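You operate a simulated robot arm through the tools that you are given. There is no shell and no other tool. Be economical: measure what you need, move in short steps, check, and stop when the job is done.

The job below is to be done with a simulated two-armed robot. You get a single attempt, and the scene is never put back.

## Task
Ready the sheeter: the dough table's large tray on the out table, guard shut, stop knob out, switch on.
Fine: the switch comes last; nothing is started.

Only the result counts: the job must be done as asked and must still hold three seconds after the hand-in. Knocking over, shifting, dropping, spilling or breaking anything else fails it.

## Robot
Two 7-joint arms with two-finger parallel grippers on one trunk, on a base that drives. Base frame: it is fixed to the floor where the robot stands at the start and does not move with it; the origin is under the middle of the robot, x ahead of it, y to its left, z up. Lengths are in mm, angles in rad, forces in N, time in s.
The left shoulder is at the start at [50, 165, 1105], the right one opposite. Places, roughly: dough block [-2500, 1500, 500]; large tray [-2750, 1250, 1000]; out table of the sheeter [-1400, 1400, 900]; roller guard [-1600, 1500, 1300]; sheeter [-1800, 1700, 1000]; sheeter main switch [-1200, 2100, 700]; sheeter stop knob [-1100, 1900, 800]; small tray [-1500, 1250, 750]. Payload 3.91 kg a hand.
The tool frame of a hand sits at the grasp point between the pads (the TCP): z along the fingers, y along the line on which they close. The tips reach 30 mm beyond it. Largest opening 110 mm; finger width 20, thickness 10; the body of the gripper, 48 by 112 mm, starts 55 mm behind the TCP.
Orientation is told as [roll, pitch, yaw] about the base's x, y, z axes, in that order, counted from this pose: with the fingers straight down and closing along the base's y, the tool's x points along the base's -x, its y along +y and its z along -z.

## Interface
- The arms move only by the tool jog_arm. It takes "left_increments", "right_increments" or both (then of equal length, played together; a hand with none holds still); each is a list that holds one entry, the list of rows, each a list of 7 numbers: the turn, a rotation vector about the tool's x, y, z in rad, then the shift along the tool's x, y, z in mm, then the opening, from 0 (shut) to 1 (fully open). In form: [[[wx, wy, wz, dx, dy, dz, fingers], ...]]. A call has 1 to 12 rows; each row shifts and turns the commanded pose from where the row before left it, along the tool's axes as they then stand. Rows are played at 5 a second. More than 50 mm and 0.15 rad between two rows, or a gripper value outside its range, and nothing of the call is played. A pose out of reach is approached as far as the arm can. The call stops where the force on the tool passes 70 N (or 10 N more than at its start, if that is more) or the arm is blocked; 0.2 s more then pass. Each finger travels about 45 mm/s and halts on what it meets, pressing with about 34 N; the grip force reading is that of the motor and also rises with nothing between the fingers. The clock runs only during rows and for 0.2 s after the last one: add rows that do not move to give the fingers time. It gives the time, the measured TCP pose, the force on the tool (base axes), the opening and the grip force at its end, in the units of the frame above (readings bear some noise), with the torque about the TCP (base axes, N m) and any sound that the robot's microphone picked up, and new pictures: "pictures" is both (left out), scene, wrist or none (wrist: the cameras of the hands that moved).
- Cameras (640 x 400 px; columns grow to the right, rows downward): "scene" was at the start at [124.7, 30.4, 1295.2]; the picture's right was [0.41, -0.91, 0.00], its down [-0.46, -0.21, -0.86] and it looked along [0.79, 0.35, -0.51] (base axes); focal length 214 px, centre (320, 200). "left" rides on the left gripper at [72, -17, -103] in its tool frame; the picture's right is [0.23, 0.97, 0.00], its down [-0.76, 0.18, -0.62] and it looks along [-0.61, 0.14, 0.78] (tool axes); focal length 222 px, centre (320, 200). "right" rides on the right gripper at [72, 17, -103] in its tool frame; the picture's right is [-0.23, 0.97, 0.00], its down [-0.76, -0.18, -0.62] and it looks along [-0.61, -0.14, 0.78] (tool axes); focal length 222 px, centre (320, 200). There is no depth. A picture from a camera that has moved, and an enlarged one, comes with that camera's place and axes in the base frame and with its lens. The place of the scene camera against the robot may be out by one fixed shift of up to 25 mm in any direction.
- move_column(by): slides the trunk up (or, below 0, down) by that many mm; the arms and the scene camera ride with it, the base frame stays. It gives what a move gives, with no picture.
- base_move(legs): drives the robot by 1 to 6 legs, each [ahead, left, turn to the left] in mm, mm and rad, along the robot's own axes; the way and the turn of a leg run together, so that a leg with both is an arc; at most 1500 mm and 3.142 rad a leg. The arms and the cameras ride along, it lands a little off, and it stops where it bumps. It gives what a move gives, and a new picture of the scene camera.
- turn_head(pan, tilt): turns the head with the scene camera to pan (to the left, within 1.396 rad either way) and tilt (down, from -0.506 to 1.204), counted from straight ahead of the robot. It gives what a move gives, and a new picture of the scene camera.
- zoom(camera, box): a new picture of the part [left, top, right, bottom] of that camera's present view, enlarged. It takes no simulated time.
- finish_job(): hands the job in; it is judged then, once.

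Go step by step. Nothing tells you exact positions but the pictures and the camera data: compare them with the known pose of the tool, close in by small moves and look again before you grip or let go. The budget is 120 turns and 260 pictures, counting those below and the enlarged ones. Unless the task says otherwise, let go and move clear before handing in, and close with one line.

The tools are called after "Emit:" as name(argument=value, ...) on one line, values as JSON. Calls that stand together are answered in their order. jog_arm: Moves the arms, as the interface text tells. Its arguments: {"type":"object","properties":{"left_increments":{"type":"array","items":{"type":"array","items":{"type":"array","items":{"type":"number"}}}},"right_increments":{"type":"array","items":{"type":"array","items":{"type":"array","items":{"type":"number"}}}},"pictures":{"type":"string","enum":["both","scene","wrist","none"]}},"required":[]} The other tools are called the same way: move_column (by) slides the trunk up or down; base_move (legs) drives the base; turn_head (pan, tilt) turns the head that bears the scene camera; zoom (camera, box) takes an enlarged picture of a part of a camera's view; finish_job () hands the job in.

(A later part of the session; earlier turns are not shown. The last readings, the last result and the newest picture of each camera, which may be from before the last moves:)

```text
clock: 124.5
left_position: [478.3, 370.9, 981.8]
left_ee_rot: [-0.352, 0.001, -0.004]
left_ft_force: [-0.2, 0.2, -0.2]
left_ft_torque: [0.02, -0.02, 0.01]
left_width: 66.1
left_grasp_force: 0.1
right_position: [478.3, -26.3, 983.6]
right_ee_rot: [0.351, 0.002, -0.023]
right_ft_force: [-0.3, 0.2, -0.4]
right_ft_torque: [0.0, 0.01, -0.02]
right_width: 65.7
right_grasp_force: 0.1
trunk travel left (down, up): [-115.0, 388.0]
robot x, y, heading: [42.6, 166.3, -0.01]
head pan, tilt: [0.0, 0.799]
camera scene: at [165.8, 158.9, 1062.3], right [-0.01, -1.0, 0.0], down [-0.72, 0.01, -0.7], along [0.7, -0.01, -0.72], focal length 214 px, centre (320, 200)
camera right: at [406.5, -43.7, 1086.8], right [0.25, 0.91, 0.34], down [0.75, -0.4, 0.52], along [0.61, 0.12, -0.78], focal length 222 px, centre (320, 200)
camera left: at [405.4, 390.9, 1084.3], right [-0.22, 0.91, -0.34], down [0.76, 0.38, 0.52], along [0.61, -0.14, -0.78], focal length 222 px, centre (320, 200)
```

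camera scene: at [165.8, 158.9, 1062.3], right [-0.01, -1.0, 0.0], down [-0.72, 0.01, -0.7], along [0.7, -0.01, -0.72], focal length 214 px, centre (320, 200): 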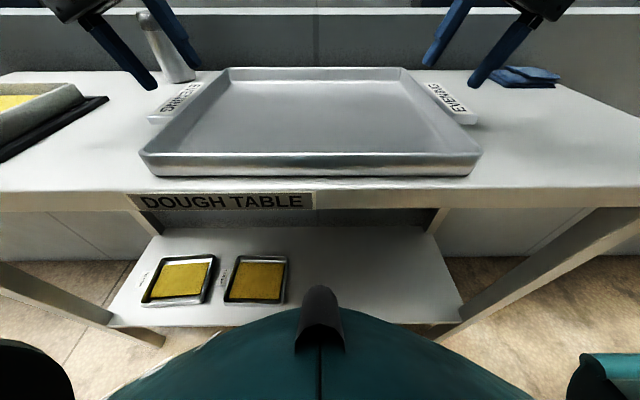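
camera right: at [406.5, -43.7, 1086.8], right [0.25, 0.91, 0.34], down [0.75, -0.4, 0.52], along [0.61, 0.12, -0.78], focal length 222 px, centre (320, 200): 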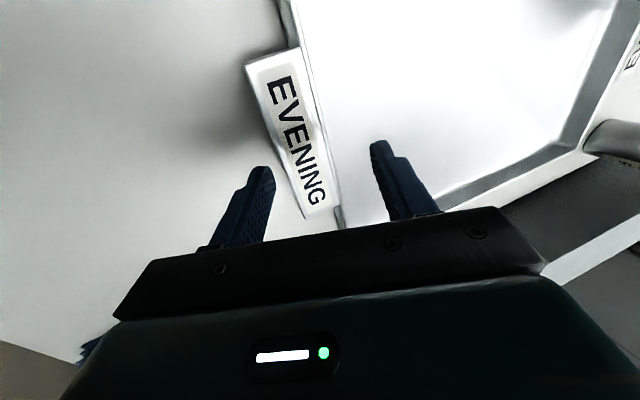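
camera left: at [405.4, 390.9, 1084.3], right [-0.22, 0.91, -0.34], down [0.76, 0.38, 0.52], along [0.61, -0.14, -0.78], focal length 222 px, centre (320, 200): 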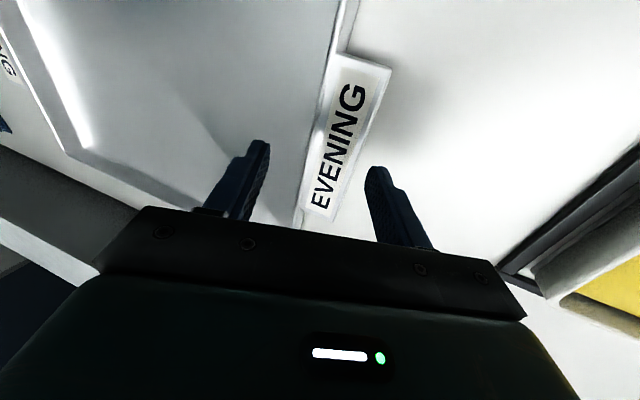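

Alignment looks right. Lowering vertically with the trunk, then finishing in small steps while watching the force.

Emit:
move_column(by=-26)

Emit:
move_column(by=-4)

Emit:
jog_arm(left_increments=[[[0, 0, 0, 0, 0, 0, 0.6]]], right_increments=[[[0, 0, 0, 0, 0, 0, 0.6]]], pictures="both")

```text
clock: 125.2
left_position: [478.0, 371.2, 956.6]
left_ee_rot: [-0.353, 0.0, -0.006]
left_ft_force: [-0.4, 0.5, 0.1]
left_ft_torque: [0.0, 0.02, 0.0]
left_width: 65.7
left_grasp_force: 0.0
right_position: [477.6, -25.9, 957.1]
right_ee_rot: [0.352, 0.003, -0.022]
right_ft_force: [-0.7, 0.0, 0.2]
right_ft_torque: [-0.03, 0.0, 0.0]
right_width: 66.2
right_grasp_force: 0.1
trunk travel left (down, up): [-89.0, 414.0]
robot x, y, heading: [46.5, 164.5, -0.011]
head pan, tilt: [0.0, 0.799]
```

```text
clock: 125.7
left_position: [476.4, 371.8, 953.9]
left_ee_rot: [-0.353, -0.004, -0.003]
left_ft_force: [0.0, 0.1, 0.2]
left_ft_torque: [0.0, -0.02, 0.01]
left_width: 65.9
left_grasp_force: 0.1
right_position: [477.5, -24.9, 957.5]
right_ee_rot: [0.35, -0.005, -0.02]
right_ft_force: [0.1, -1.5, 0.4]
right_ft_torque: [-0.01, 0.03, -0.01]
right_width: 66.0
right_grasp_force: 0.0
trunk travel left (down, up): [-85.0, 418.0]
robot x, y, heading: [41.1, 169.5, -0.007]
head pan, tilt: [0.0, 0.799]
```

```text
clock: 126.1
left_position: [476.9, 371.5, 953.1]
left_ee_rot: [-0.355, -0.004, -0.005]
left_ft_force: [0.2, 0.0, 0.2]
left_ft_torque: [-0.03, 0.02, -0.02]
left_width: 66.0
left_grasp_force: 0.1
right_position: [476.0, -24.5, 957.5]
right_ee_rot: [0.349, -0.005, -0.023]
right_ft_force: [-0.8, 0.3, 1.3]
right_ft_torque: [-0.01, 0.03, -0.03]
right_width: 66.2
right_grasp_force: 0.1
trunk travel left (down, up): [-85.0, 418.0]
robot x, y, heading: [44.3, 166.9, -0.009]
head pan, tilt: [0.0, 0.799]
camera scene: at [163.7, 160.9, 1033.1], right [-0.01, -1.0, 0.0], down [-0.71, 0.01, -0.7], along [0.7, -0.01, -0.71], focal length 214 px, centre (320, 200)
camera right: at [403.2, -41.3, 1060.3], right [0.25, 0.91, 0.33], down [0.75, -0.4, 0.53], along [0.61, 0.12, -0.78], focal length 222 px, centre (320, 200)
camera left: at [403.3, 392.8, 1055.2], right [-0.22, 0.91, -0.34], down [0.76, 0.38, 0.52], along [0.61, -0.14, -0.78], focal length 222 px, centre (320, 200)
```

scene: 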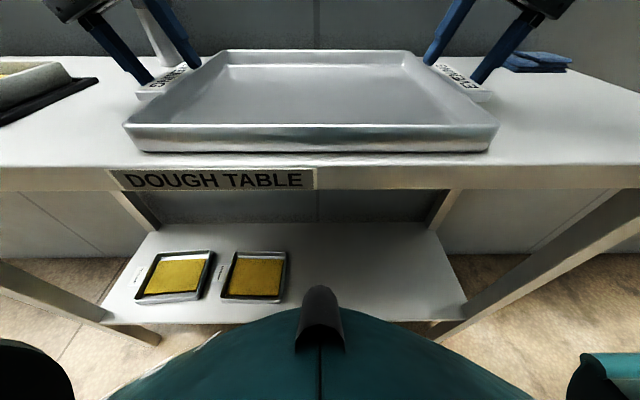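
right: 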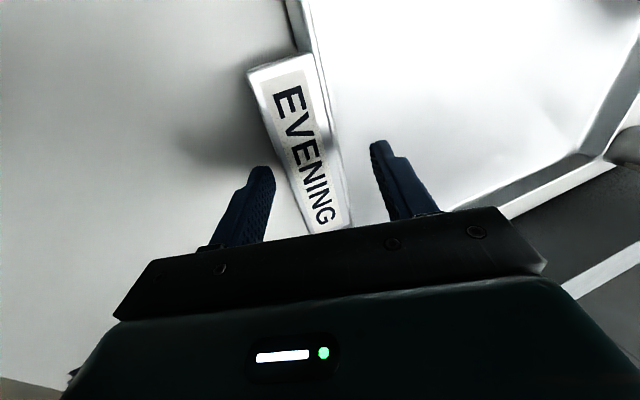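
left: 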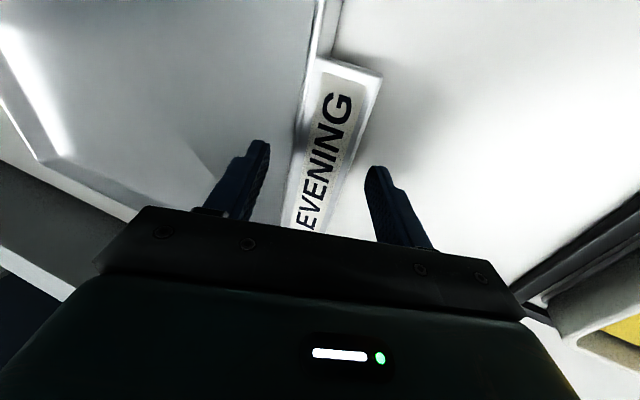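

On the last step the right hand didn't follow and the trunk tilted a hair, so some arm link may be touching. I'll raise 4 mm and look at the right arm.

Emit:
move_column(by=4)

Emit:
turn_head(pan=-0.9, tilt=0.9)

Emit:
turn_head(pan=0.9, tilt=0.9)

```text
clock: 126.6
left_position: [477.2, 371.9, 955.9]
left_ee_rot: [-0.355, -0.002, -0.006]
left_ft_force: [0.3, 1.0, -0.7]
left_ft_torque: [-0.01, -0.01, -0.01]
left_width: 66.2
left_grasp_force: 0.0
right_position: [478.5, -25.3, 957.5]
right_ee_rot: [0.35, 0.002, -0.025]
right_ft_force: [0.1, 0.5, -0.9]
right_ft_torque: [0.01, 0.0, 0.02]
right_width: 66.0
right_grasp_force: 0.1
trunk travel left (down, up): [-89.0, 414.0]
robot x, y, heading: [43.3, 165.0, -0.013]
head pan, tilt: [0.0, 0.799]
```

```text
clock: 127.8
left_position: [478.7, 370.2, 956.7]
left_ee_rot: [-0.353, -0.002, -0.005]
left_ft_force: [0.6, -0.3, -0.4]
left_ft_torque: [-0.04, -0.03, -0.01]
left_width: 66.0
left_grasp_force: 0.0
right_position: [478.8, -24.8, 957.4]
right_ee_rot: [0.351, 0.002, -0.021]
right_ft_force: [0.8, -0.1, 0.2]
right_ft_torque: [-0.02, 0.0, 0.0]
right_width: 66.1
right_grasp_force: 0.0
trunk travel left (down, up): [-89.0, 414.0]
robot x, y, heading: [42.1, 166.9, -0.012]
head pan, tilt: [-0.901, 0.901]
camera scene: at [130.9, 100.6, 1028.5], right [-0.79, -0.61, 0.0], down [-0.48, 0.62, -0.62], along [0.38, -0.49, -0.78], focal length 214 px, centre (320, 200)
```

scene: 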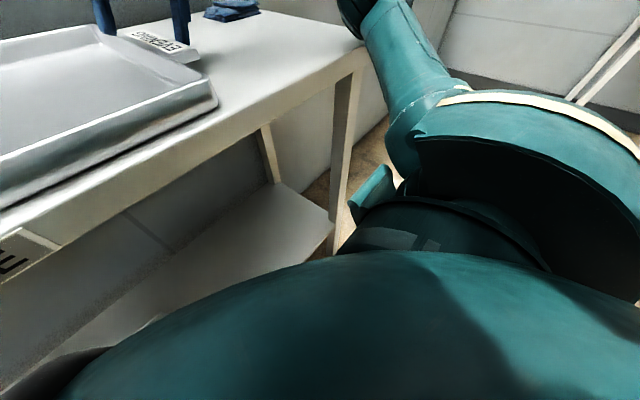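

```text
clock: 129.6
left_position: [478.5, 371.0, 956.8]
left_ee_rot: [-0.353, 0.001, -0.005]
left_ft_force: [-0.9, -0.5, -0.5]
left_ft_torque: [0.02, 0.02, -0.01]
left_width: 66.0
left_grasp_force: 0.1
right_position: [478.4, -25.4, 958.3]
right_ee_rot: [0.351, 0.001, -0.024]
right_ft_force: [-0.4, 0.0, 0.2]
right_ft_torque: [-0.01, -0.01, 0.03]
right_width: 66.0
right_grasp_force: 0.0
trunk travel left (down, up): [-89.0, 414.0]
robot x, y, heading: [47.3, 165.1, -0.016]
head pan, tilt: [0.901, 0.901]
camera scene: at [132.2, 218.9, 1028.4], right [0.78, -0.63, 0.0], down [-0.49, -0.61, -0.62], along [0.39, 0.48, -0.78], focal length 214 px, centre (320, 200)
```

scene: 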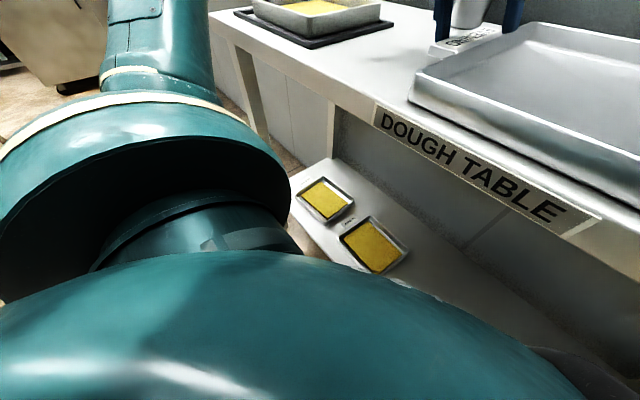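

The right elbow is resting on the table's right front corner. I'll raise the trunk 35 mm and lower the hands with the arms instead.

Emit:
move_column(by=35)

Emit:
jog_arm(left_increments=[[[0, 0, 0, 0, 4.1, 11.3, 0.6], [0, 0, 0, 0, 4.1, 11.3, 0.6], [0, 0, 0, 0, 4.1, 11.3, 0.6], [0, 0, 0, 0, 0, 0, 0.6]]], right_increments=[[[0, 0, 0, 0, -4.1, 11.3, 0.6], [0, 0, 0, 0, -4.1, 11.3, 0.6], [0, 0, 0, 0, -4.1, 11.3, 0.6], [0, 0, 0, 0, 0, 0, 0.6]]], pictures="none")

Emit:
jog_arm(left_increments=[[[0, 0, 0, 0, 1, 2.8, 0.6], [0, 0, 0, 0, 0, 0, 0.6]]], right_increments=[[[0, 0, 0, 0, -1, 2.8, 0.6], [0, 0, 0, 0, 0, 0, 0.6]]], pictures="wrist")

```text
clock: 130.4
left_position: [477.6, 370.8, 991.0]
left_ee_rot: [-0.353, 0.001, -0.006]
left_ft_force: [0.0, -0.3, 0.4]
left_ft_torque: [0.0, 0.04, -0.03]
left_width: 66.0
left_grasp_force: 0.1
right_position: [479.1, -26.4, 992.5]
right_ee_rot: [0.35, 0.002, -0.023]
right_ft_force: [-0.4, -0.3, -0.3]
right_ft_torque: [0.01, 0.0, 0.01]
right_width: 66.0
right_grasp_force: 0.0
trunk travel left (down, up): [-124.0, 379.0]
robot x, y, heading: [42.7, 165.3, -0.013]
head pan, tilt: [0.901, 0.901]
```

```text
clock: 131.4
left_position: [479.2, 371.4, 953.8]
left_ee_rot: [-0.354, 0.001, -0.005]
left_ft_force: [0.1, -0.1, -0.2]
left_ft_torque: [0.01, 0.0, -0.02]
left_width: 65.9
left_grasp_force: 0.0
right_position: [476.5, -24.9, 956.0]
right_ee_rot: [0.354, 0.002, -0.023]
right_ft_force: [-0.5, 0.1, -0.6]
right_ft_torque: [0.01, 0.03, -0.02]
right_width: 65.7
right_grasp_force: 0.0
trunk travel left (down, up): [-124.0, 379.0]
robot x, y, heading: [45.6, 165.4, -0.008]
head pan, tilt: [0.901, 0.901]
```

```text
clock: 132.0
left_position: [478.1, 370.9, 953.2]
left_ee_rot: [-0.352, -0.002, -0.007]
left_ft_force: [-0.3, 0.2, 0.6]
left_ft_torque: [-0.02, 0.02, 0.01]
left_width: 65.9
left_grasp_force: 0.0
right_position: [477.2, -25.3, 954.6]
right_ee_rot: [0.351, 0.001, -0.022]
right_ft_force: [-0.5, -0.4, 0.3]
right_ft_torque: [-0.01, 0.0, 0.02]
right_width: 66.1
right_grasp_force: 0.1
trunk travel left (down, up): [-124.0, 379.0]
robot x, y, heading: [42.4, 167.1, -0.01]
head pan, tilt: [0.901, 0.901]
camera right: at [404.9, -42.6, 1058.0], right [0.25, 0.91, 0.33], down [0.75, -0.4, 0.52], along [0.61, 0.12, -0.78], focal length 222 px, centre (320, 200)
camera left: at [405.6, 391.1, 1054.7], right [-0.22, 0.92, -0.34], down [0.76, 0.38, 0.52], along [0.61, -0.14, -0.78], focal length 222 px, centre (320, 200)
```

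right: 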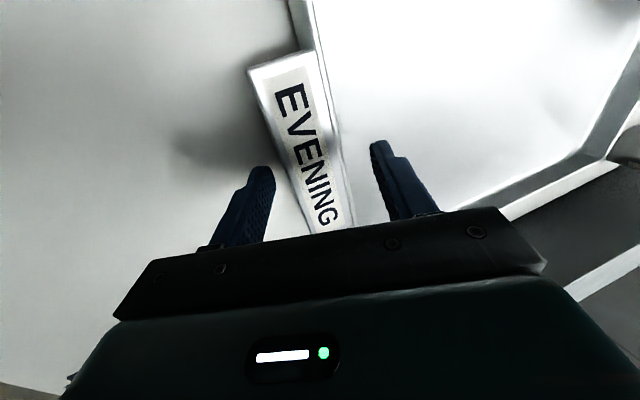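
left: 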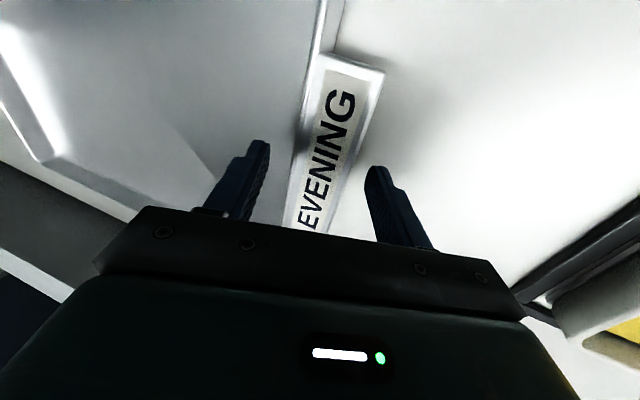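

No contact yet and shadows still separated. Going down 6 mm more.

Emit:
jog_arm(left_increments=[[[0, 0, 0, 0, 1, 2.8, 0.6], [0, 0, 0, 0, 1, 2.8, 0.6], [0, 0, 0, 0, 0, 0, 0.6]]], right_increments=[[[0, 0, 0, 0, -1, 3.5, 0.6], [0, 0, 0, 0, -1, 3.5, 0.6], [0, 0, 0, 0, 0, 0, 0.6]]], pictures="wrist")

```text
clock: 132.8
left_position: [474.6, 372.8, 950.3]
left_ee_rot: [-0.358, -0.006, -0.005]
left_ft_force: [-0.1, 0.0, -0.3]
left_ft_torque: [0.0, 0.03, -0.02]
left_width: 65.9
left_grasp_force: 0.1
right_position: [471.6, -25.2, 959.9]
right_ee_rot: [0.344, -0.023, -0.026]
right_ft_force: [0.3, 0.2, -0.8]
right_ft_torque: [-0.01, 0.0, 0.02]
right_width: 65.9
right_grasp_force: 0.1
trunk travel left (down, up): [-124.0, 379.0]
robot x, y, heading: [43.0, 167.9, -0.013]
head pan, tilt: [0.901, 0.901]
camera right: at [397.6, -40.8, 1060.9], right [0.24, 0.91, 0.34], down [0.74, -0.4, 0.54], along [0.63, 0.12, -0.77], focal length 222 px, centre (320, 200)
camera left: at [401.2, 393.6, 1051.4], right [-0.22, 0.91, -0.34], down [0.76, 0.38, 0.53], along [0.61, -0.14, -0.78], focal length 222 px, centre (320, 200)
```

right: 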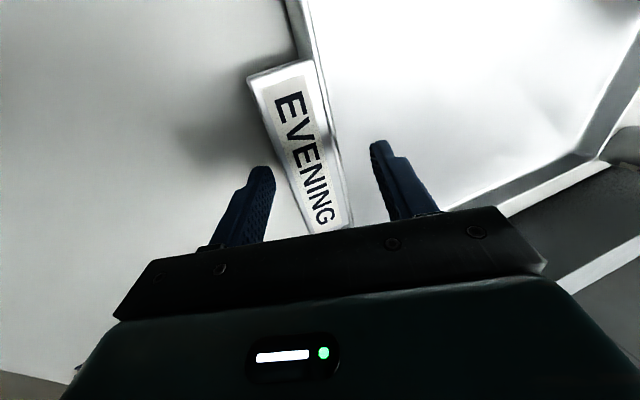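
left: 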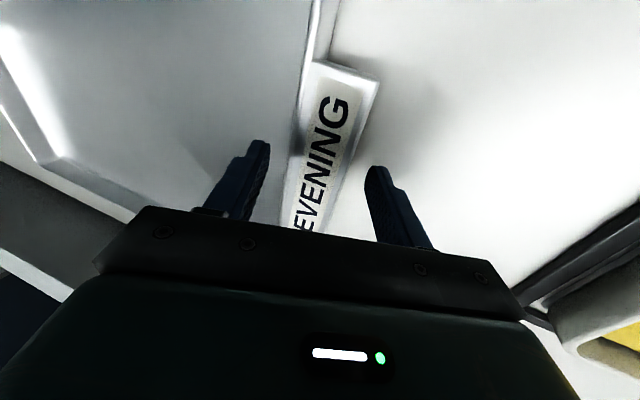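

The right elbow still meets the table corner (about y -290). I'll raise up, shift the base right so the elbow clears the table end, and bring the hands back over the tabs.

Emit:
move_column(by=60)

Emit:
base_move(legs=[[0, -85, 0]])

Emit:
turn_head(pan=-0.9, tilt=0.9)

```text
clock: 133.8
left_position: [479.0, 370.5, 1005.7]
left_ee_rot: [-0.352, -0.001, -0.003]
left_ft_force: [-0.2, 0.0, -0.2]
left_ft_torque: [0.0, 0.01, -0.01]
left_width: 66.0
left_grasp_force: 0.1
right_position: [478.5, -24.4, 1005.8]
right_ee_rot: [0.353, 0.003, -0.023]
right_ft_force: [0.4, -0.5, -1.1]
right_ft_torque: [0.01, -0.01, -0.02]
right_width: 66.3
right_grasp_force: 0.1
trunk travel left (down, up): [-184.0, 319.0]
robot x, y, heading: [41.0, 166.8, -0.015]
head pan, tilt: [0.901, 0.901]
```

```text
clock: 134.9
left_position: [477.4, 283.6, 1006.1]
left_ee_rot: [-0.353, 0.0, -0.004]
left_ft_force: [0.3, 0.0, -0.2]
left_ft_torque: [0.01, 0.0, -0.04]
left_width: 66.1
left_grasp_force: 0.1
right_position: [477.6, -111.8, 1008.2]
right_ee_rot: [0.352, 0.0, -0.021]
right_ft_force: [0.2, -0.5, 0.3]
right_ft_torque: [-0.01, -0.03, -0.01]
right_width: 65.8
right_grasp_force: 0.0
trunk travel left (down, up): [-184.0, 319.0]
robot x, y, heading: [41.1, 79.2, -0.009]
head pan, tilt: [0.901, 0.901]
camera scene: at [131.7, 131.9, 1123.4], right [0.78, -0.63, 0.0], down [-0.49, -0.61, -0.62], along [0.39, 0.48, -0.78], focal length 214 px, centre (320, 200)
```

scene: 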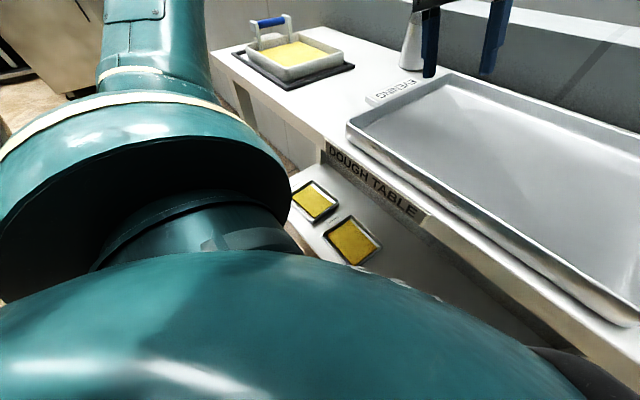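

```text
clock: 136.7
left_position: [477.2, 285.5, 1006.7]
left_ee_rot: [-0.352, 0.0, -0.004]
left_ft_force: [0.2, -0.7, -0.1]
left_ft_torque: [-0.01, 0.0, 0.0]
left_width: 66.1
left_grasp_force: 0.1
right_position: [477.4, -111.9, 1006.2]
right_ee_rot: [0.351, 0.002, -0.021]
right_ft_force: [-0.3, 0.4, 0.1]
right_ft_torque: [0.02, -0.01, 0.05]
right_width: 66.1
right_grasp_force: 0.0
trunk travel left (down, up): [-184.0, 319.0]
robot x, y, heading: [41.5, 81.1, -0.012]
head pan, tilt: [-0.901, 0.901]
camera scene: at [130.5, 13.9, 1123.4], right [-0.79, -0.61, 0.0], down [-0.48, 0.62, -0.62], along [0.38, -0.49, -0.78], focal length 214 px, centre (320, 200)
```

scene: 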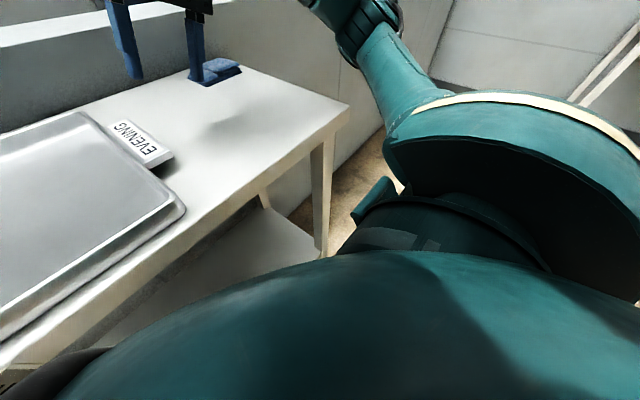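

The elbow now clears the table. Moving both hands 87 mm left, back over the tabs.

Emit:
jog_arm(left_increments=[[[0, 0, 0, 0, 40.5, -15, 0.6], [0, 0, 0, 0, 40.5, -15, 0.6], [0, 0, 0, 0, 0, 0, 0.6]]], right_increments=[[[0, 0, 0, 0, 40.5, 15, 0.6], [0, 0, 0, 0, 40.5, 15, 0.6], [0, 0, 0, 0, 0, 0, 0.6]]], pictures="scene")

```text
clock: 137.5
left_position: [477.9, 370.8, 1007.9]
left_ee_rot: [-0.353, 0.002, -0.005]
left_ft_force: [1.2, -0.2, 0.1]
left_ft_torque: [0.0, -0.01, 0.0]
left_width: 65.9
left_grasp_force: 0.0
right_position: [477.5, -27.1, 1005.2]
right_ee_rot: [0.353, 0.001, -0.022]
right_ft_force: [-1.2, 0.5, 0.3]
right_ft_torque: [0.0, 0.01, 0.01]
right_width: 66.0
right_grasp_force: 0.0
trunk travel left (down, up): [-184.0, 319.0]
robot x, y, heading: [44.3, 79.6, -0.009]
head pan, tilt: [-0.901, 0.901]
camera scene: at [130.5, 13.9, 1123.4], right [-0.79, -0.61, 0.0], down [-0.48, 0.62, -0.62], along [0.38, -0.49, -0.78], focal length 214 px, centre (320, 200)
```

scene: 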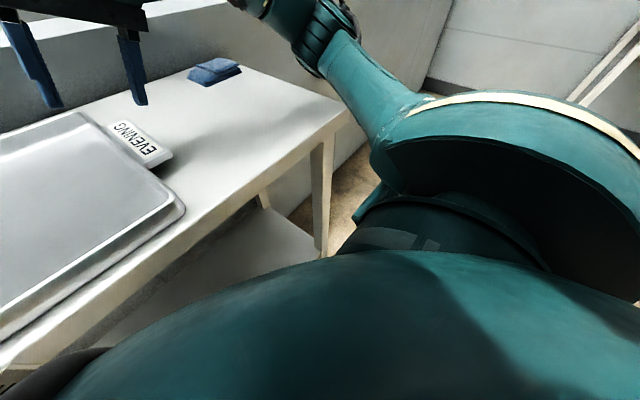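

Lowering with the arms first while watching the elbow.

Emit:
jog_arm(left_increments=[[[0, 0, 0, 0, 6.9, 18.8, 0.6], [0, 0, 0, 0, 6.9, 18.8, 0.6], [0, 0, 0, 0, 0, 0, 0.6]]], right_increments=[[[0, 0, 0, 0, -6.9, 18.8, 0.6], [0, 0, 0, 0, -6.9, 18.8, 0.6], [0, 0, 0, 0, 0, 0, 0.6]]], pictures="scene")

```text
clock: 138.3
left_position: [476.8, 372.2, 966.7]
left_ee_rot: [-0.353, -0.001, -0.002]
left_ft_force: [0.2, -0.3, -0.8]
left_ft_torque: [0.0, -0.01, 0.02]
left_width: 66.0
left_grasp_force: 0.1
right_position: [477.2, -27.6, 965.5]
right_ee_rot: [0.352, 0.003, -0.021]
right_ft_force: [0.0, -0.1, 0.0]
right_ft_torque: [0.01, -0.04, 0.01]
right_width: 66.1
right_grasp_force: 0.0
trunk travel left (down, up): [-184.0, 319.0]
robot x, y, heading: [40.9, 82.4, -0.005]
head pan, tilt: [-0.901, 0.901]
camera scene: at [130.5, 13.9, 1123.4], right [-0.79, -0.61, 0.0], down [-0.48, 0.62, -0.62], along [0.38, -0.49, -0.78], focal length 214 px, centre (320, 200)
```

scene: 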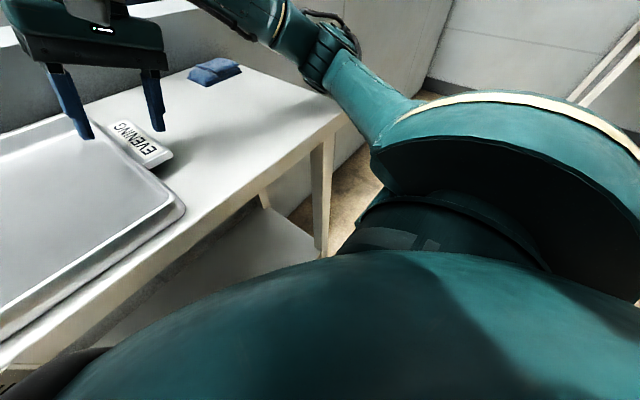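

Emit:
jog_arm(left_increments=[[[0, 0, 0, 0, 2, 5.6, 0.6], [0, 0, 0, 0, 2, 5.6, 0.6], [0, 0, 0, 0, 0, 0, 0.6]]], right_increments=[[[0, 0, 0, 0, -2, 5.6, 0.6], [0, 0, 0, 0, -2, 5.6, 0.6], [0, 0, 0, 0, 0, 0, 0.6]]], pictures="both")

```text
clock: 139.1
left_position: [477.6, 369.7, 955.7]
left_ee_rot: [-0.353, 0.0, -0.003]
left_ft_force: [0.2, -0.2, 0.1]
left_ft_torque: [0.0, -0.01, 0.03]
left_width: 66.1
left_grasp_force: 0.1
right_position: [478.2, -26.2, 953.3]
right_ee_rot: [0.353, 0.001, -0.021]
right_ft_force: [0.5, 0.7, -0.2]
right_ft_torque: [0.01, -0.03, 0.02]
right_width: 65.9
right_grasp_force: 0.0
trunk travel left (down, up): [-184.0, 319.0]
robot x, y, heading: [41.6, 84.2, -0.014]
head pan, tilt: [-0.901, 0.901]
camera scene: at [130.5, 13.9, 1123.4], right [-0.79, -0.61, 0.0], down [-0.48, 0.62, -0.62], along [0.38, -0.49, -0.78], focal length 214 px, centre (320, 200)
camera right: at [406.9, -43.6, 1056.3], right [0.25, 0.91, 0.34], down [0.75, -0.4, 0.52], along [0.61, 0.12, -0.78], focal length 222 px, centre (320, 200)
camera left: at [405.4, 390.9, 1056.8], right [-0.22, 0.92, -0.34], down [0.76, 0.38, 0.52], along [0.61, -0.14, -0.78], focal length 222 px, centre (320, 200)
```

scene: 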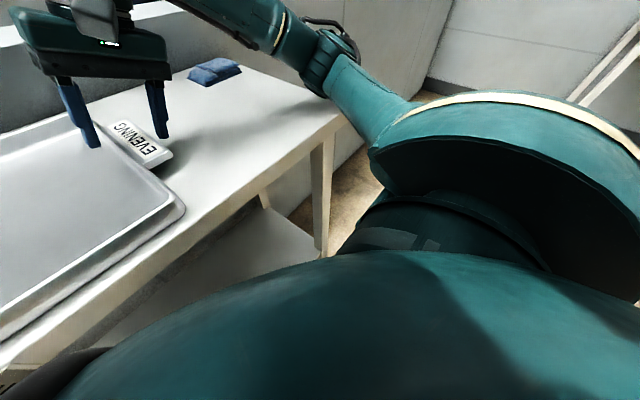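
right: 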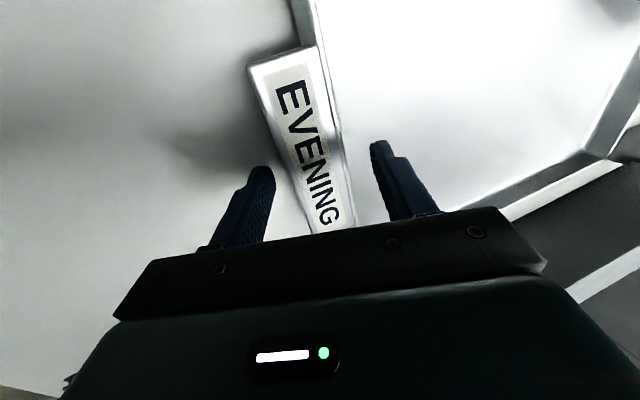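
left: 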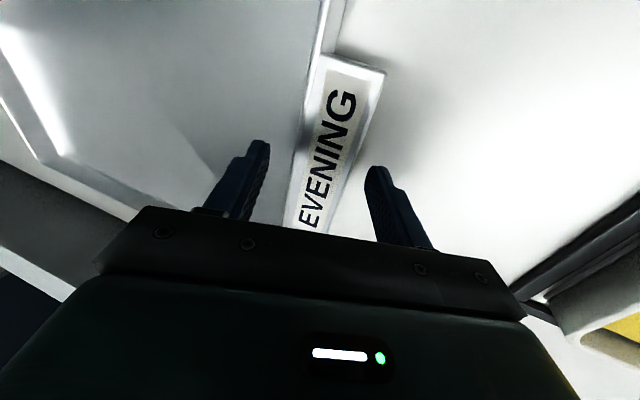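

Still level. Going down a further 6–8 mm.

Emit:
jog_arm(left_increments=[[[0, 0, 0, 0, 1.4, 3.8, 0.6], [0, 0, 0, 0, 1.4, 3.8, 0.6], [0, 0, 0, 0, 0, 0, 0.6]]], right_increments=[[[0, 0, 0, 0, -1, 2.8, 0.6], [0, 0, 0, 0, -1, 2.8, 0.6], [0, 0, 0, 0, 0, 0, 0.6]]], pictures="wrist")

```text
clock: 139.9
left_position: [479.2, 370.1, 946.7]
left_ee_rot: [-0.351, 0.0, -0.007]
left_ft_force: [-1.1, 0.8, 0.4]
left_ft_torque: [0.0, -0.01, 0.0]
left_width: 66.0
left_grasp_force: 0.1
right_position: [477.8, -24.4, 948.4]
right_ee_rot: [0.353, 0.001, -0.022]
right_ft_force: [-0.1, -0.6, -0.5]
right_ft_torque: [-0.01, 0.0, 0.02]
right_width: 66.0
right_grasp_force: 0.0
trunk travel left (down, up): [-184.0, 319.0]
robot x, y, heading: [45.8, 81.5, -0.015]
head pan, tilt: [-0.901, 0.901]
camera right: at [407.0, -42.5, 1051.6], right [0.25, 0.91, 0.34], down [0.75, -0.4, 0.52], along [0.61, 0.12, -0.78], focal length 222 px, centre (320, 200)
camera left: at [405.5, 390.7, 1049.1], right [-0.22, 0.92, -0.34], down [0.76, 0.38, 0.52], along [0.61, -0.14, -0.78], focal length 222 px, centre (320, 200)
```

right: 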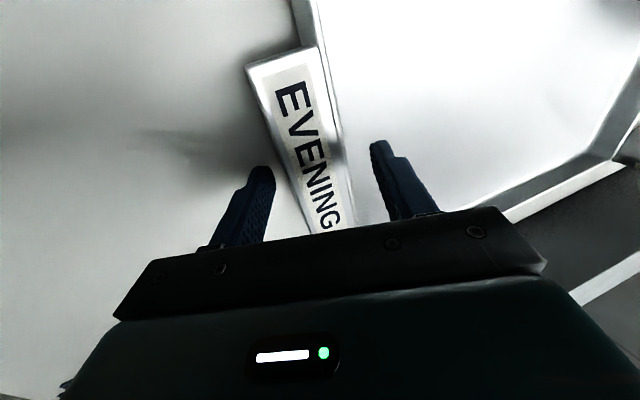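
left: 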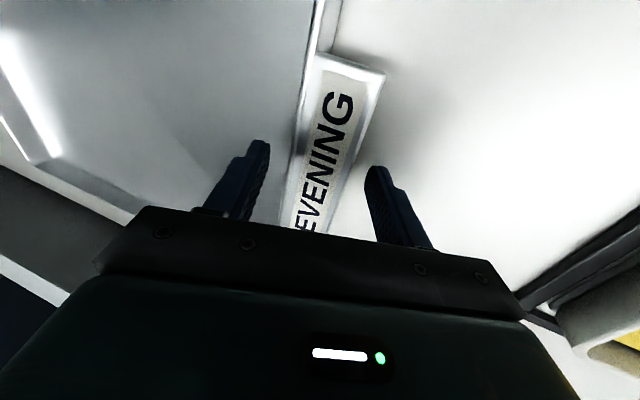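

Emit:
jog_arm(left_increments=[[[0, 0, 0, 0, 1, 2.8, 0.6], [0, 0, 0, 0, 1, 2.8, 0.6], [0, 0, 0, 0, 0, 0, 0.6]]], right_increments=[[[0, 0, 0, 0, -1.2, 3.5, 0.6], [0, 0, 0, 0, -1.2, 3.5, 0.6], [0, 0, 0, 0, 0, 0, 0.6]]], pictures="wrist")

```text
clock: 140.7
left_position: [478.4, 370.9, 943.6]
left_ee_rot: [-0.354, -0.003, -0.004]
left_ft_force: [-0.8, 1.9, 10.1]
left_ft_torque: [0.31, 0.08, 0.05]
left_width: 65.1
left_grasp_force: 0.0
right_position: [479.2, -23.1, 944.3]
right_ee_rot: [0.35, -0.007, -0.021]
right_ft_force: [-0.1, 1.0, -0.7]
right_ft_torque: [0.02, 0.04, 0.01]
right_width: 65.9
right_grasp_force: 0.0
trunk travel left (down, up): [-184.0, 319.0]
robot x, y, heading: [42.8, 79.5, -0.013]
head pan, tilt: [-0.901, 0.901]
camera right: at [405.5, -40.3, 1047.9], right [0.24, 0.91, 0.34], down [0.75, -0.4, 0.53], along [0.61, 0.12, -0.78], focal length 222 px, centre (320, 200)
camera left: at [405.1, 392.3, 1044.8], right [-0.22, 0.91, -0.34], down [0.76, 0.38, 0.53], along [0.61, -0.14, -0.78], focal length 222 px, centre (320, 200)
```

right: 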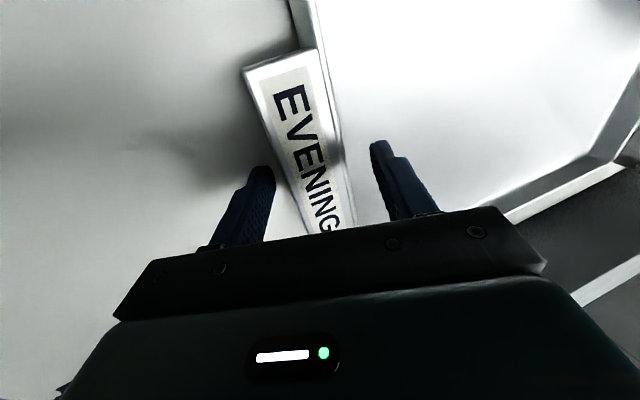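
left: 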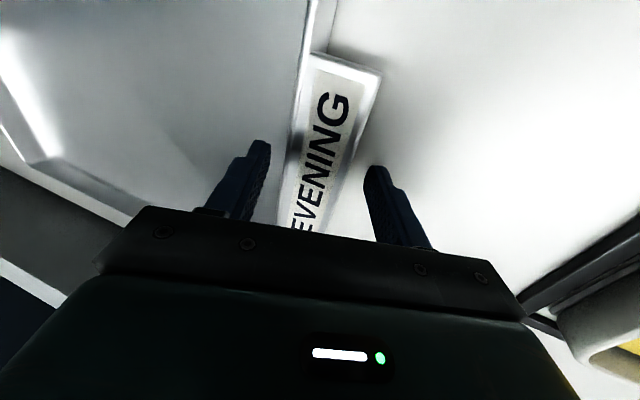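

The left outer finger touches the table (about z 902). I'll lift it a hair, nudge the right hand 3 mm outward, then close both.

Emit:
jog_arm(left_increments=[[[0, 0, 0, 0, -0.4, -1.2, 0.6], [0, 0, 0, 0, 0, 0, 0.45], [0, 0, 0, 0, 0, 0, 0.3], [0, 0, 0, 0, 0, 0, 0.1], [0, 0, 0, 0, 0, 0, 0], [0, 0, 0, 0, 0, 0, 0], [0, 0, 0, 0, 0, 0, 0]]], right_increments=[[[0, 0, 0, 0, -2.8, -1, 0.6], [0, 0, 0, 0, 0, 0, 0.45], [0, 0, 0, 0, 0, 0, 0.3], [0, 0, 0, 0, 0, 0, 0.1], [0, 0, 0, 0, 0, 0, 0], [0, 0, 0, 0, 0, 0, 0], [0, 0, 0, 0, 0, 0, 0]]], pictures="wrist")

```text
clock: 142.3
left_position: [478.6, 372.1, 943.5]
left_ee_rot: [-0.363, -0.002, -0.009]
left_ft_force: [2.6, -29.1, 7.2]
left_ft_torque: [-0.46, -0.41, -0.92]
left_width: 41.9
left_grasp_force: 33.6
right_position: [477.8, -23.9, 946.8]
right_ee_rot: [0.353, -0.009, -0.017]
right_ft_force: [-0.3, 24.9, 0.4]
right_ft_torque: [0.42, 0.04, 0.98]
right_width: 42.0
right_grasp_force: 33.7
trunk travel left (down, up): [-184.0, 319.0]
robot x, y, heading: [40.5, 84.3, -0.01]
head pan, tilt: [-0.901, 0.901]
camera right: at [405.1, -41.2, 1048.6], right [0.24, 0.91, 0.34], down [0.75, -0.39, 0.53], along [0.62, 0.13, -0.78], focal length 222 px, centre (320, 200)
camera left: at [404.9, 393.2, 1044.8], right [-0.22, 0.91, -0.35], down [0.76, 0.38, 0.52], along [0.61, -0.15, -0.78], focal length 222 px, centre (320, 200)
```

right: 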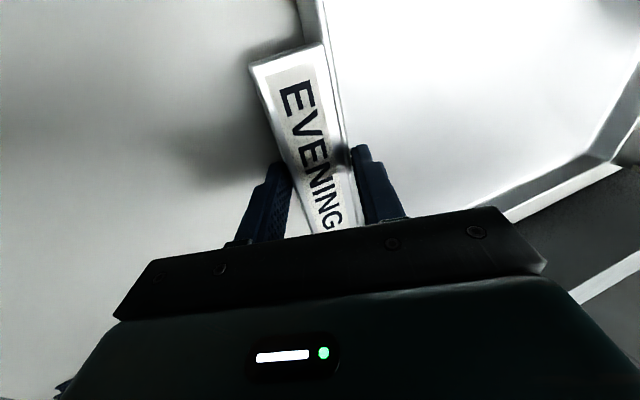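
left: 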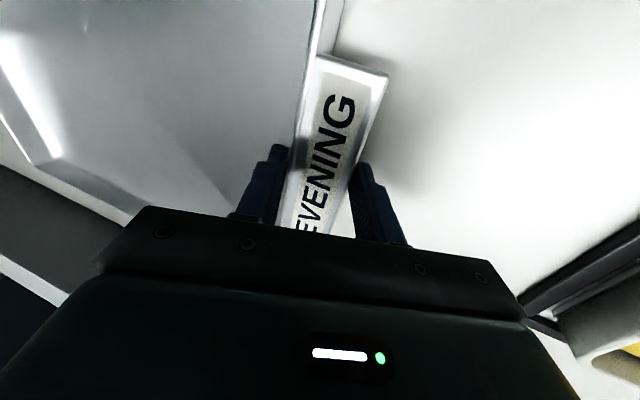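

Both gripped at 42 mm, but the inner fingers carry ~27 N outward; I'll ease both hands 3 mm inward so the outer fingers hook, then lift a little.

Emit:
jog_arm(left_increments=[[[0, 0, 0, 0, -2.8, 1, 0], [0, 0, 0, 0, 0, 0, 0]]], right_increments=[[[0, 0, 0, 0, 2.8, 1, 0], [0, 0, 0, 0, 0, 0, 0]]], pictures="none")

Emit:
move_column(by=12)

Emit:
jog_arm(left_increments=[[[0, 0, 0, 0, 0, 0, 0]]], right_increments=[[[0, 0, 0, 0, 0, 0, 0]]], pictures="both")

```text
clock: 142.9
left_position: [477.0, 369.6, 942.8]
left_ee_rot: [-0.357, -0.002, -0.001]
left_ft_force: [3.4, -8.1, 11.6]
left_ft_torque: [-0.9, -0.01, -0.55]
left_width: 41.9
left_grasp_force: 33.7
right_position: [478.7, -25.9, 946.3]
right_ee_rot: [0.348, -0.011, -0.024]
right_ft_force: [-1.0, 13.3, 0.1]
right_ft_torque: [0.24, 0.03, 1.11]
right_width: 42.1
right_grasp_force: 34.4
trunk travel left (down, up): [-184.0, 319.0]
robot x, y, heading: [43.4, 76.0, -0.012]
head pan, tilt: [-0.901, 0.901]
```

```text
clock: 143.5
left_position: [476.9, 368.8, 951.4]
left_ee_rot: [-0.348, 0.003, -0.004]
left_ft_force: [-1.0, -2.0, -5.9]
left_ft_torque: [0.16, 0.47, -0.05]
left_width: 41.8
left_grasp_force: 33.6
right_position: [479.7, -25.3, 951.5]
right_ee_rot: [0.351, 0.005, -0.026]
right_ft_force: [0.6, 2.7, -1.1]
right_ft_torque: [0.71, -0.48, 0.23]
right_width: 42.1
right_grasp_force: 33.7
trunk travel left (down, up): [-196.0, 307.0]
robot x, y, heading: [37.6, 77.7, -0.009]
head pan, tilt: [-0.901, 0.901]
```

```text
clock: 143.9
left_position: [478.3, 368.7, 953.4]
left_ee_rot: [-0.35, 0.002, -0.004]
left_ft_force: [-1.7, 2.3, -5.2]
left_ft_torque: [0.42, 0.56, -0.55]
left_width: 41.6
left_grasp_force: 33.9
right_position: [479.7, -26.1, 952.9]
right_ee_rot: [0.349, 0.004, -0.025]
right_ft_force: [1.1, -2.2, -1.5]
right_ft_torque: [0.48, -0.53, -0.01]
right_width: 42.2
right_grasp_force: 33.8
trunk travel left (down, up): [-196.0, 307.0]
robot x, y, heading: [42.1, 81.1, -0.008]
head pan, tilt: [-0.901, 0.901]
camera scene: at [130.9, 14.0, 1135.2], right [-0.79, -0.61, 0.0], down [-0.48, 0.62, -0.62], along [0.38, -0.49, -0.78], focal length 214 px, centre (320, 200)
camera right: at [407.7, -42.5, 1055.6], right [0.25, 0.91, 0.33], down [0.75, -0.4, 0.52], along [0.61, 0.12, -0.79], focal length 222 px, centre (320, 200)
camera left: at [405.6, 389.3, 1055.8], right [-0.22, 0.92, -0.33], down [0.76, 0.38, 0.52], along [0.6, -0.14, -0.78], focal length 222 px, centre (320, 200)
```

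scene: 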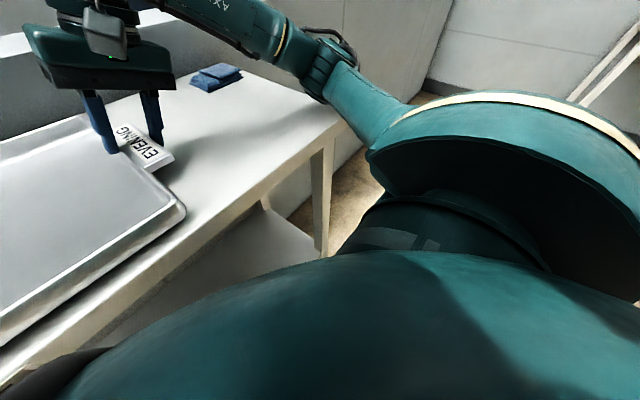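
right: 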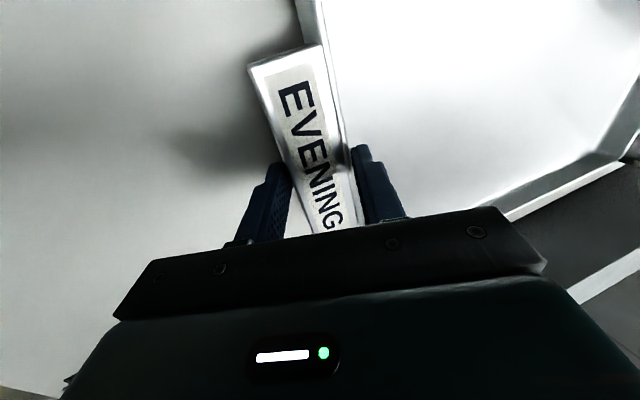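
left: 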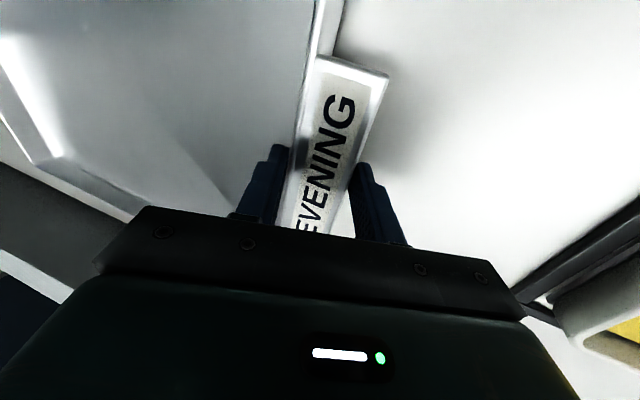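

Grips hold and carry about 7 N, so the tray (roughly 0.7 kg) is rising. Lifting 60 mm more.

Emit:
move_column(by=60)

Emit:
turn_head(pan=0.0, tilt=0.7)

```text
clock: 144.9
left_position: [478.6, 368.6, 1013.7]
left_ee_rot: [-0.351, 0.0, -0.006]
left_ft_force: [-2.7, 12.1, -4.6]
left_ft_torque: [0.3, 0.33, -1.14]
left_width: 41.7
left_grasp_force: 33.6
right_position: [479.4, -25.1, 1012.2]
right_ee_rot: [0.349, 0.005, -0.024]
right_ft_force: [2.3, -11.5, -2.8]
right_ft_torque: [-0.16, -0.33, 0.36]
right_width: 42.1
right_grasp_force: 34.0
trunk travel left (down, up): [-256.0, 247.0]
robot x, y, heading: [40.3, 78.2, -0.015]
head pan, tilt: [-0.901, 0.901]
```

```text
clock: 146.1
left_position: [478.6, 369.3, 1014.8]
left_ee_rot: [-0.352, 0.001, -0.005]
left_ft_force: [0.1, 17.9, -4.2]
left_ft_torque: [0.22, 0.07, -0.69]
left_width: 41.7
left_grasp_force: 34.5
right_position: [478.5, -26.3, 1013.2]
right_ee_rot: [0.349, 0.005, -0.021]
right_ft_force: [0.4, -18.6, -3.0]
right_ft_torque: [-0.33, -0.08, 0.59]
right_width: 41.9
right_grasp_force: 33.9
trunk travel left (down, up): [-256.0, 247.0]
robot x, y, heading: [41.7, 81.2, -0.011]
head pan, tilt: [0.0, 0.7]
camera scene: at [169.6, 72.7, 1211.5], right [-0.01, -1.0, 0.0], down [-0.64, 0.01, -0.76], along [0.76, -0.01, -0.64], focal length 214 px, centre (320, 200)
```

scene: 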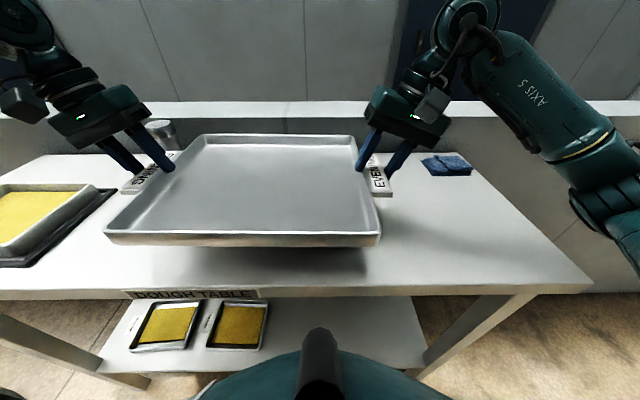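

The tray is level and firmly held. I'll back away from the table, turn toward the sheeter and stop short of it for a look.

Emit:
base_move(legs=[[-400, 0, 0], [0, 0, 2.34], [750, -110, 0]])

Emit:
turn_head(pan=0.0, tilt=0.5)

```text
clock: 157.8
left_position: [-1302.9, 800.3, 1014.2]
left_ee_rot: [-0.35, -0.001, 2.351]
left_ft_force: [-15.0, -10.8, -3.4]
left_ft_torque: [-0.32, 0.05, 0.46]
left_width: 41.8
left_grasp_force: 33.9
right_position: [-1025.1, 1079.1, 1013.4]
right_ee_rot: [0.346, 0.004, 2.332]
right_ft_force: [15.0, 10.7, -4.6]
right_ft_torque: [0.35, -0.17, 0.6]
right_width: 41.8
right_grasp_force: 34.3
trunk travel left (down, up): [-256.0, 247.0]
robot x, y, heading: [-791.8, 696.3, 2.341]
head pan, tilt: [0.0, 0.7]
camera scene: at [-858.1, 769.9, 1211.4], right [0.72, 0.7, 0.0], down [0.45, -0.46, -0.76], along [-0.53, 0.55, -0.64], focal length 214 px, centre (320, 200)
```

scene: 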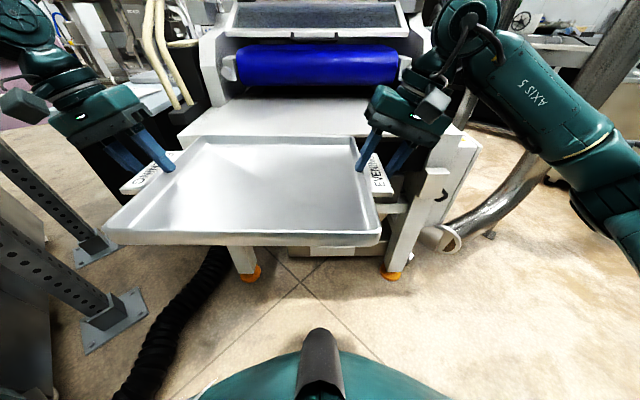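

```text
clock: 158.5
left_position: [-1303.4, 800.7, 1014.8]
left_ee_rot: [-0.35, 0.0, 2.349]
left_ft_force: [-0.4, -0.4, -4.1]
left_ft_torque: [-0.14, -0.23, -0.02]
left_width: 41.7
left_grasp_force: 34.3
right_position: [-1024.8, 1078.6, 1012.2]
right_ee_rot: [0.347, 0.003, 2.333]
right_ft_force: [1.6, -0.5, -4.0]
right_ft_torque: [0.15, 0.17, 0.5]
right_width: 42.0
right_grasp_force: 34.3
trunk travel left (down, up): [-256.0, 247.0]
robot x, y, heading: [-793.8, 690.5, 2.347]
head pan, tilt: [0.0, 0.499]
camera scene: at [-862.2, 774.1, 1229.1], right [0.72, 0.7, 0.0], down [0.33, -0.34, -0.88], along [-0.61, 0.63, -0.48], focal length 214 px, centre (320, 200)
```

scene: 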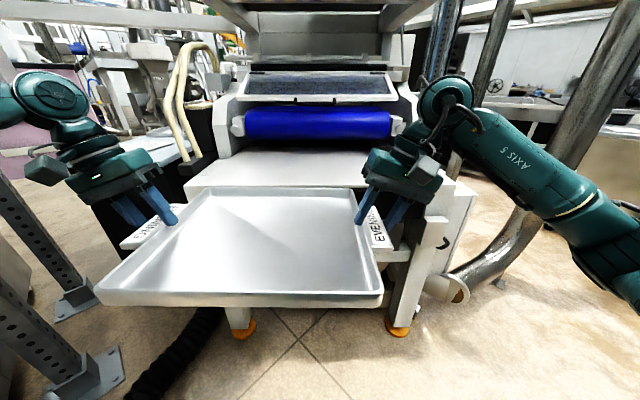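

The sheeter lines up with my heading and its out-table front edge is about 750 mm ahead. The tray sits about 90 mm left of my axis, so I'll approach 320 mm and 75 mm right.

Emit:
base_move(legs=[[320, -75, 0]])

Emit:
turn_head(pan=0.0, tilt=0.8)

```text
clock: 160.7
left_position: [-1469.0, 1080.1, 1013.6]
left_ee_rot: [-0.351, 0.0, 2.345]
left_ft_force: [-3.5, -1.0, -3.9]
left_ft_torque: [0.06, -0.02, 0.03]
left_width: 41.9
left_grasp_force: 34.2
right_position: [-1187.5, 1356.9, 1013.3]
right_ee_rot: [0.349, 0.002, 2.328]
right_ft_force: [2.7, 1.4, -4.9]
right_ft_torque: [-0.03, -0.09, 0.65]
right_width: 42.2
right_grasp_force: 34.2
trunk travel left (down, up): [-256.0, 247.0]
robot x, y, heading: [-957.5, 966.9, 2.337]
head pan, tilt: [0.0, 0.499]
camera scene: at [-1026.3, 1052.2, 1229.1], right [0.72, 0.69, 0.0], down [0.33, -0.34, -0.88], along [-0.61, 0.63, -0.48], focal length 214 px, centre (320, 200)
```

scene: 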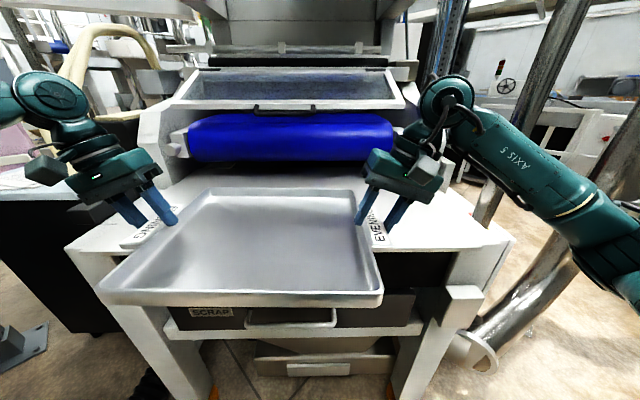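

```text
clock: 161.5
left_position: [-1466.7, 1079.1, 1013.3]
left_ee_rot: [-0.352, 0.001, 2.345]
left_ft_force: [-1.4, 0.2, -2.9]
left_ft_torque: [-0.1, -0.21, -0.09]
left_width: 41.6
left_grasp_force: 34.3
right_position: [-1186.7, 1357.5, 1012.5]
right_ee_rot: [0.347, 0.002, 2.331]
right_ft_force: [0.1, 0.0, -3.5]
right_ft_torque: [0.17, 0.15, 0.57]
right_width: 42.0
right_grasp_force: 33.7
trunk travel left (down, up): [-256.0, 247.0]
robot x, y, heading: [-953.8, 971.9, 2.341]
head pan, tilt: [0.0, 0.799]
camera scene: at [-1019.0, 1044.5, 1203.3], right [0.72, 0.69, 0.0], down [0.5, -0.52, -0.7], along [-0.48, 0.5, -0.72], focal length 214 px, centre (320, 200)
```

scene: 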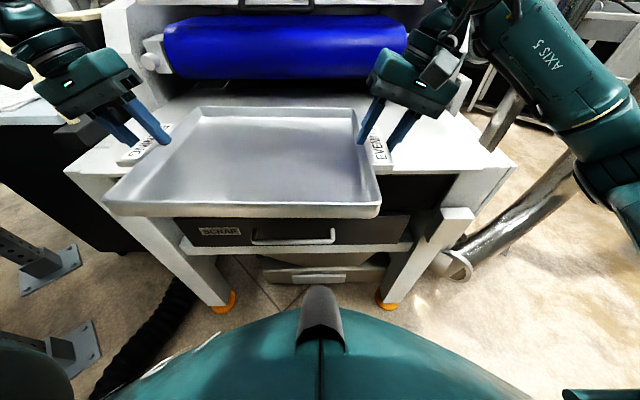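

The out table's front edge is about 450 mm ahead; the tray needs about 170 mm more. I'll lower it to about 25 mm over the table level first so the rim passes below the roller, then drive in.

Emit:
move_column(by=-42)

Emit:
base_move(legs=[[90, -20, 0]])

Emit:
zoom(camera="scene", box=[60, 0, 520, 260])

```text
clock: 162.3
left_position: [-1467.4, 1080.6, 972.5]
left_ee_rot: [-0.35, 0.0, 2.346]
left_ft_force: [-2.2, 0.8, -3.8]
left_ft_torque: [-0.03, 0.02, -0.3]
left_width: 41.5
left_grasp_force: 33.8
right_position: [-1186.7, 1357.0, 969.9]
right_ee_rot: [0.348, 0.003, 2.329]
right_ft_force: [2.3, -0.4, -4.4]
right_ft_torque: [-0.01, 0.06, 0.85]
right_width: 41.9
right_grasp_force: 34.0
trunk travel left (down, up): [-214.0, 289.0]
robot x, y, heading: [-956.6, 969.3, 2.34]
head pan, tilt: [0.0, 0.799]
```

```text
clock: 163.4
left_position: [-1514.0, 1155.3, 971.8]
left_ee_rot: [-0.349, 0.0, 2.347]
left_ft_force: [-1.9, 0.1, -4.0]
left_ft_torque: [0.03, 0.04, -0.08]
left_width: 41.8
left_grasp_force: 34.1
right_position: [-1234.5, 1433.0, 970.0]
right_ee_rot: [0.348, 0.006, 2.329]
right_ft_force: [0.5, -1.8, -3.1]
right_ft_torque: [-0.12, -0.03, 0.65]
right_width: 41.9
right_grasp_force: 33.8
trunk travel left (down, up): [-214.0, 289.0]
robot x, y, heading: [-1003.0, 1049.3, 2.345]
head pan, tilt: [0.0, 0.799]
camera scene: at [-1066.5, 1121.9, 1161.1], right [0.72, 0.7, 0.0], down [0.5, -0.52, -0.7], along [-0.48, 0.5, -0.72], focal length 214 px, centre (320, 200)
```

scene: 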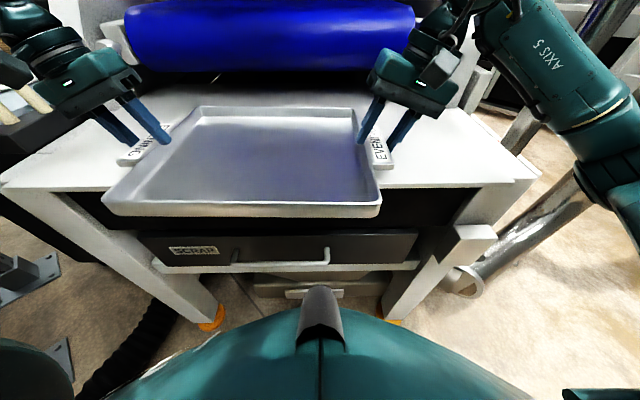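

```text
1.39 times, centred on (290, 130) of scene
camera zoom: at [-1066.5, 1121.9, 1161.1], right [0.72, 0.7, 0.0], down [0.5, -0.52, -0.7], along [-0.48, 0.5, -0.72], focal length 298 px, centre (362, 297)
```

zoom: 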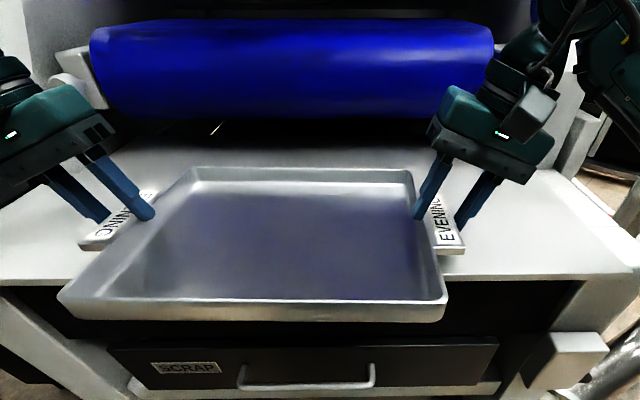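

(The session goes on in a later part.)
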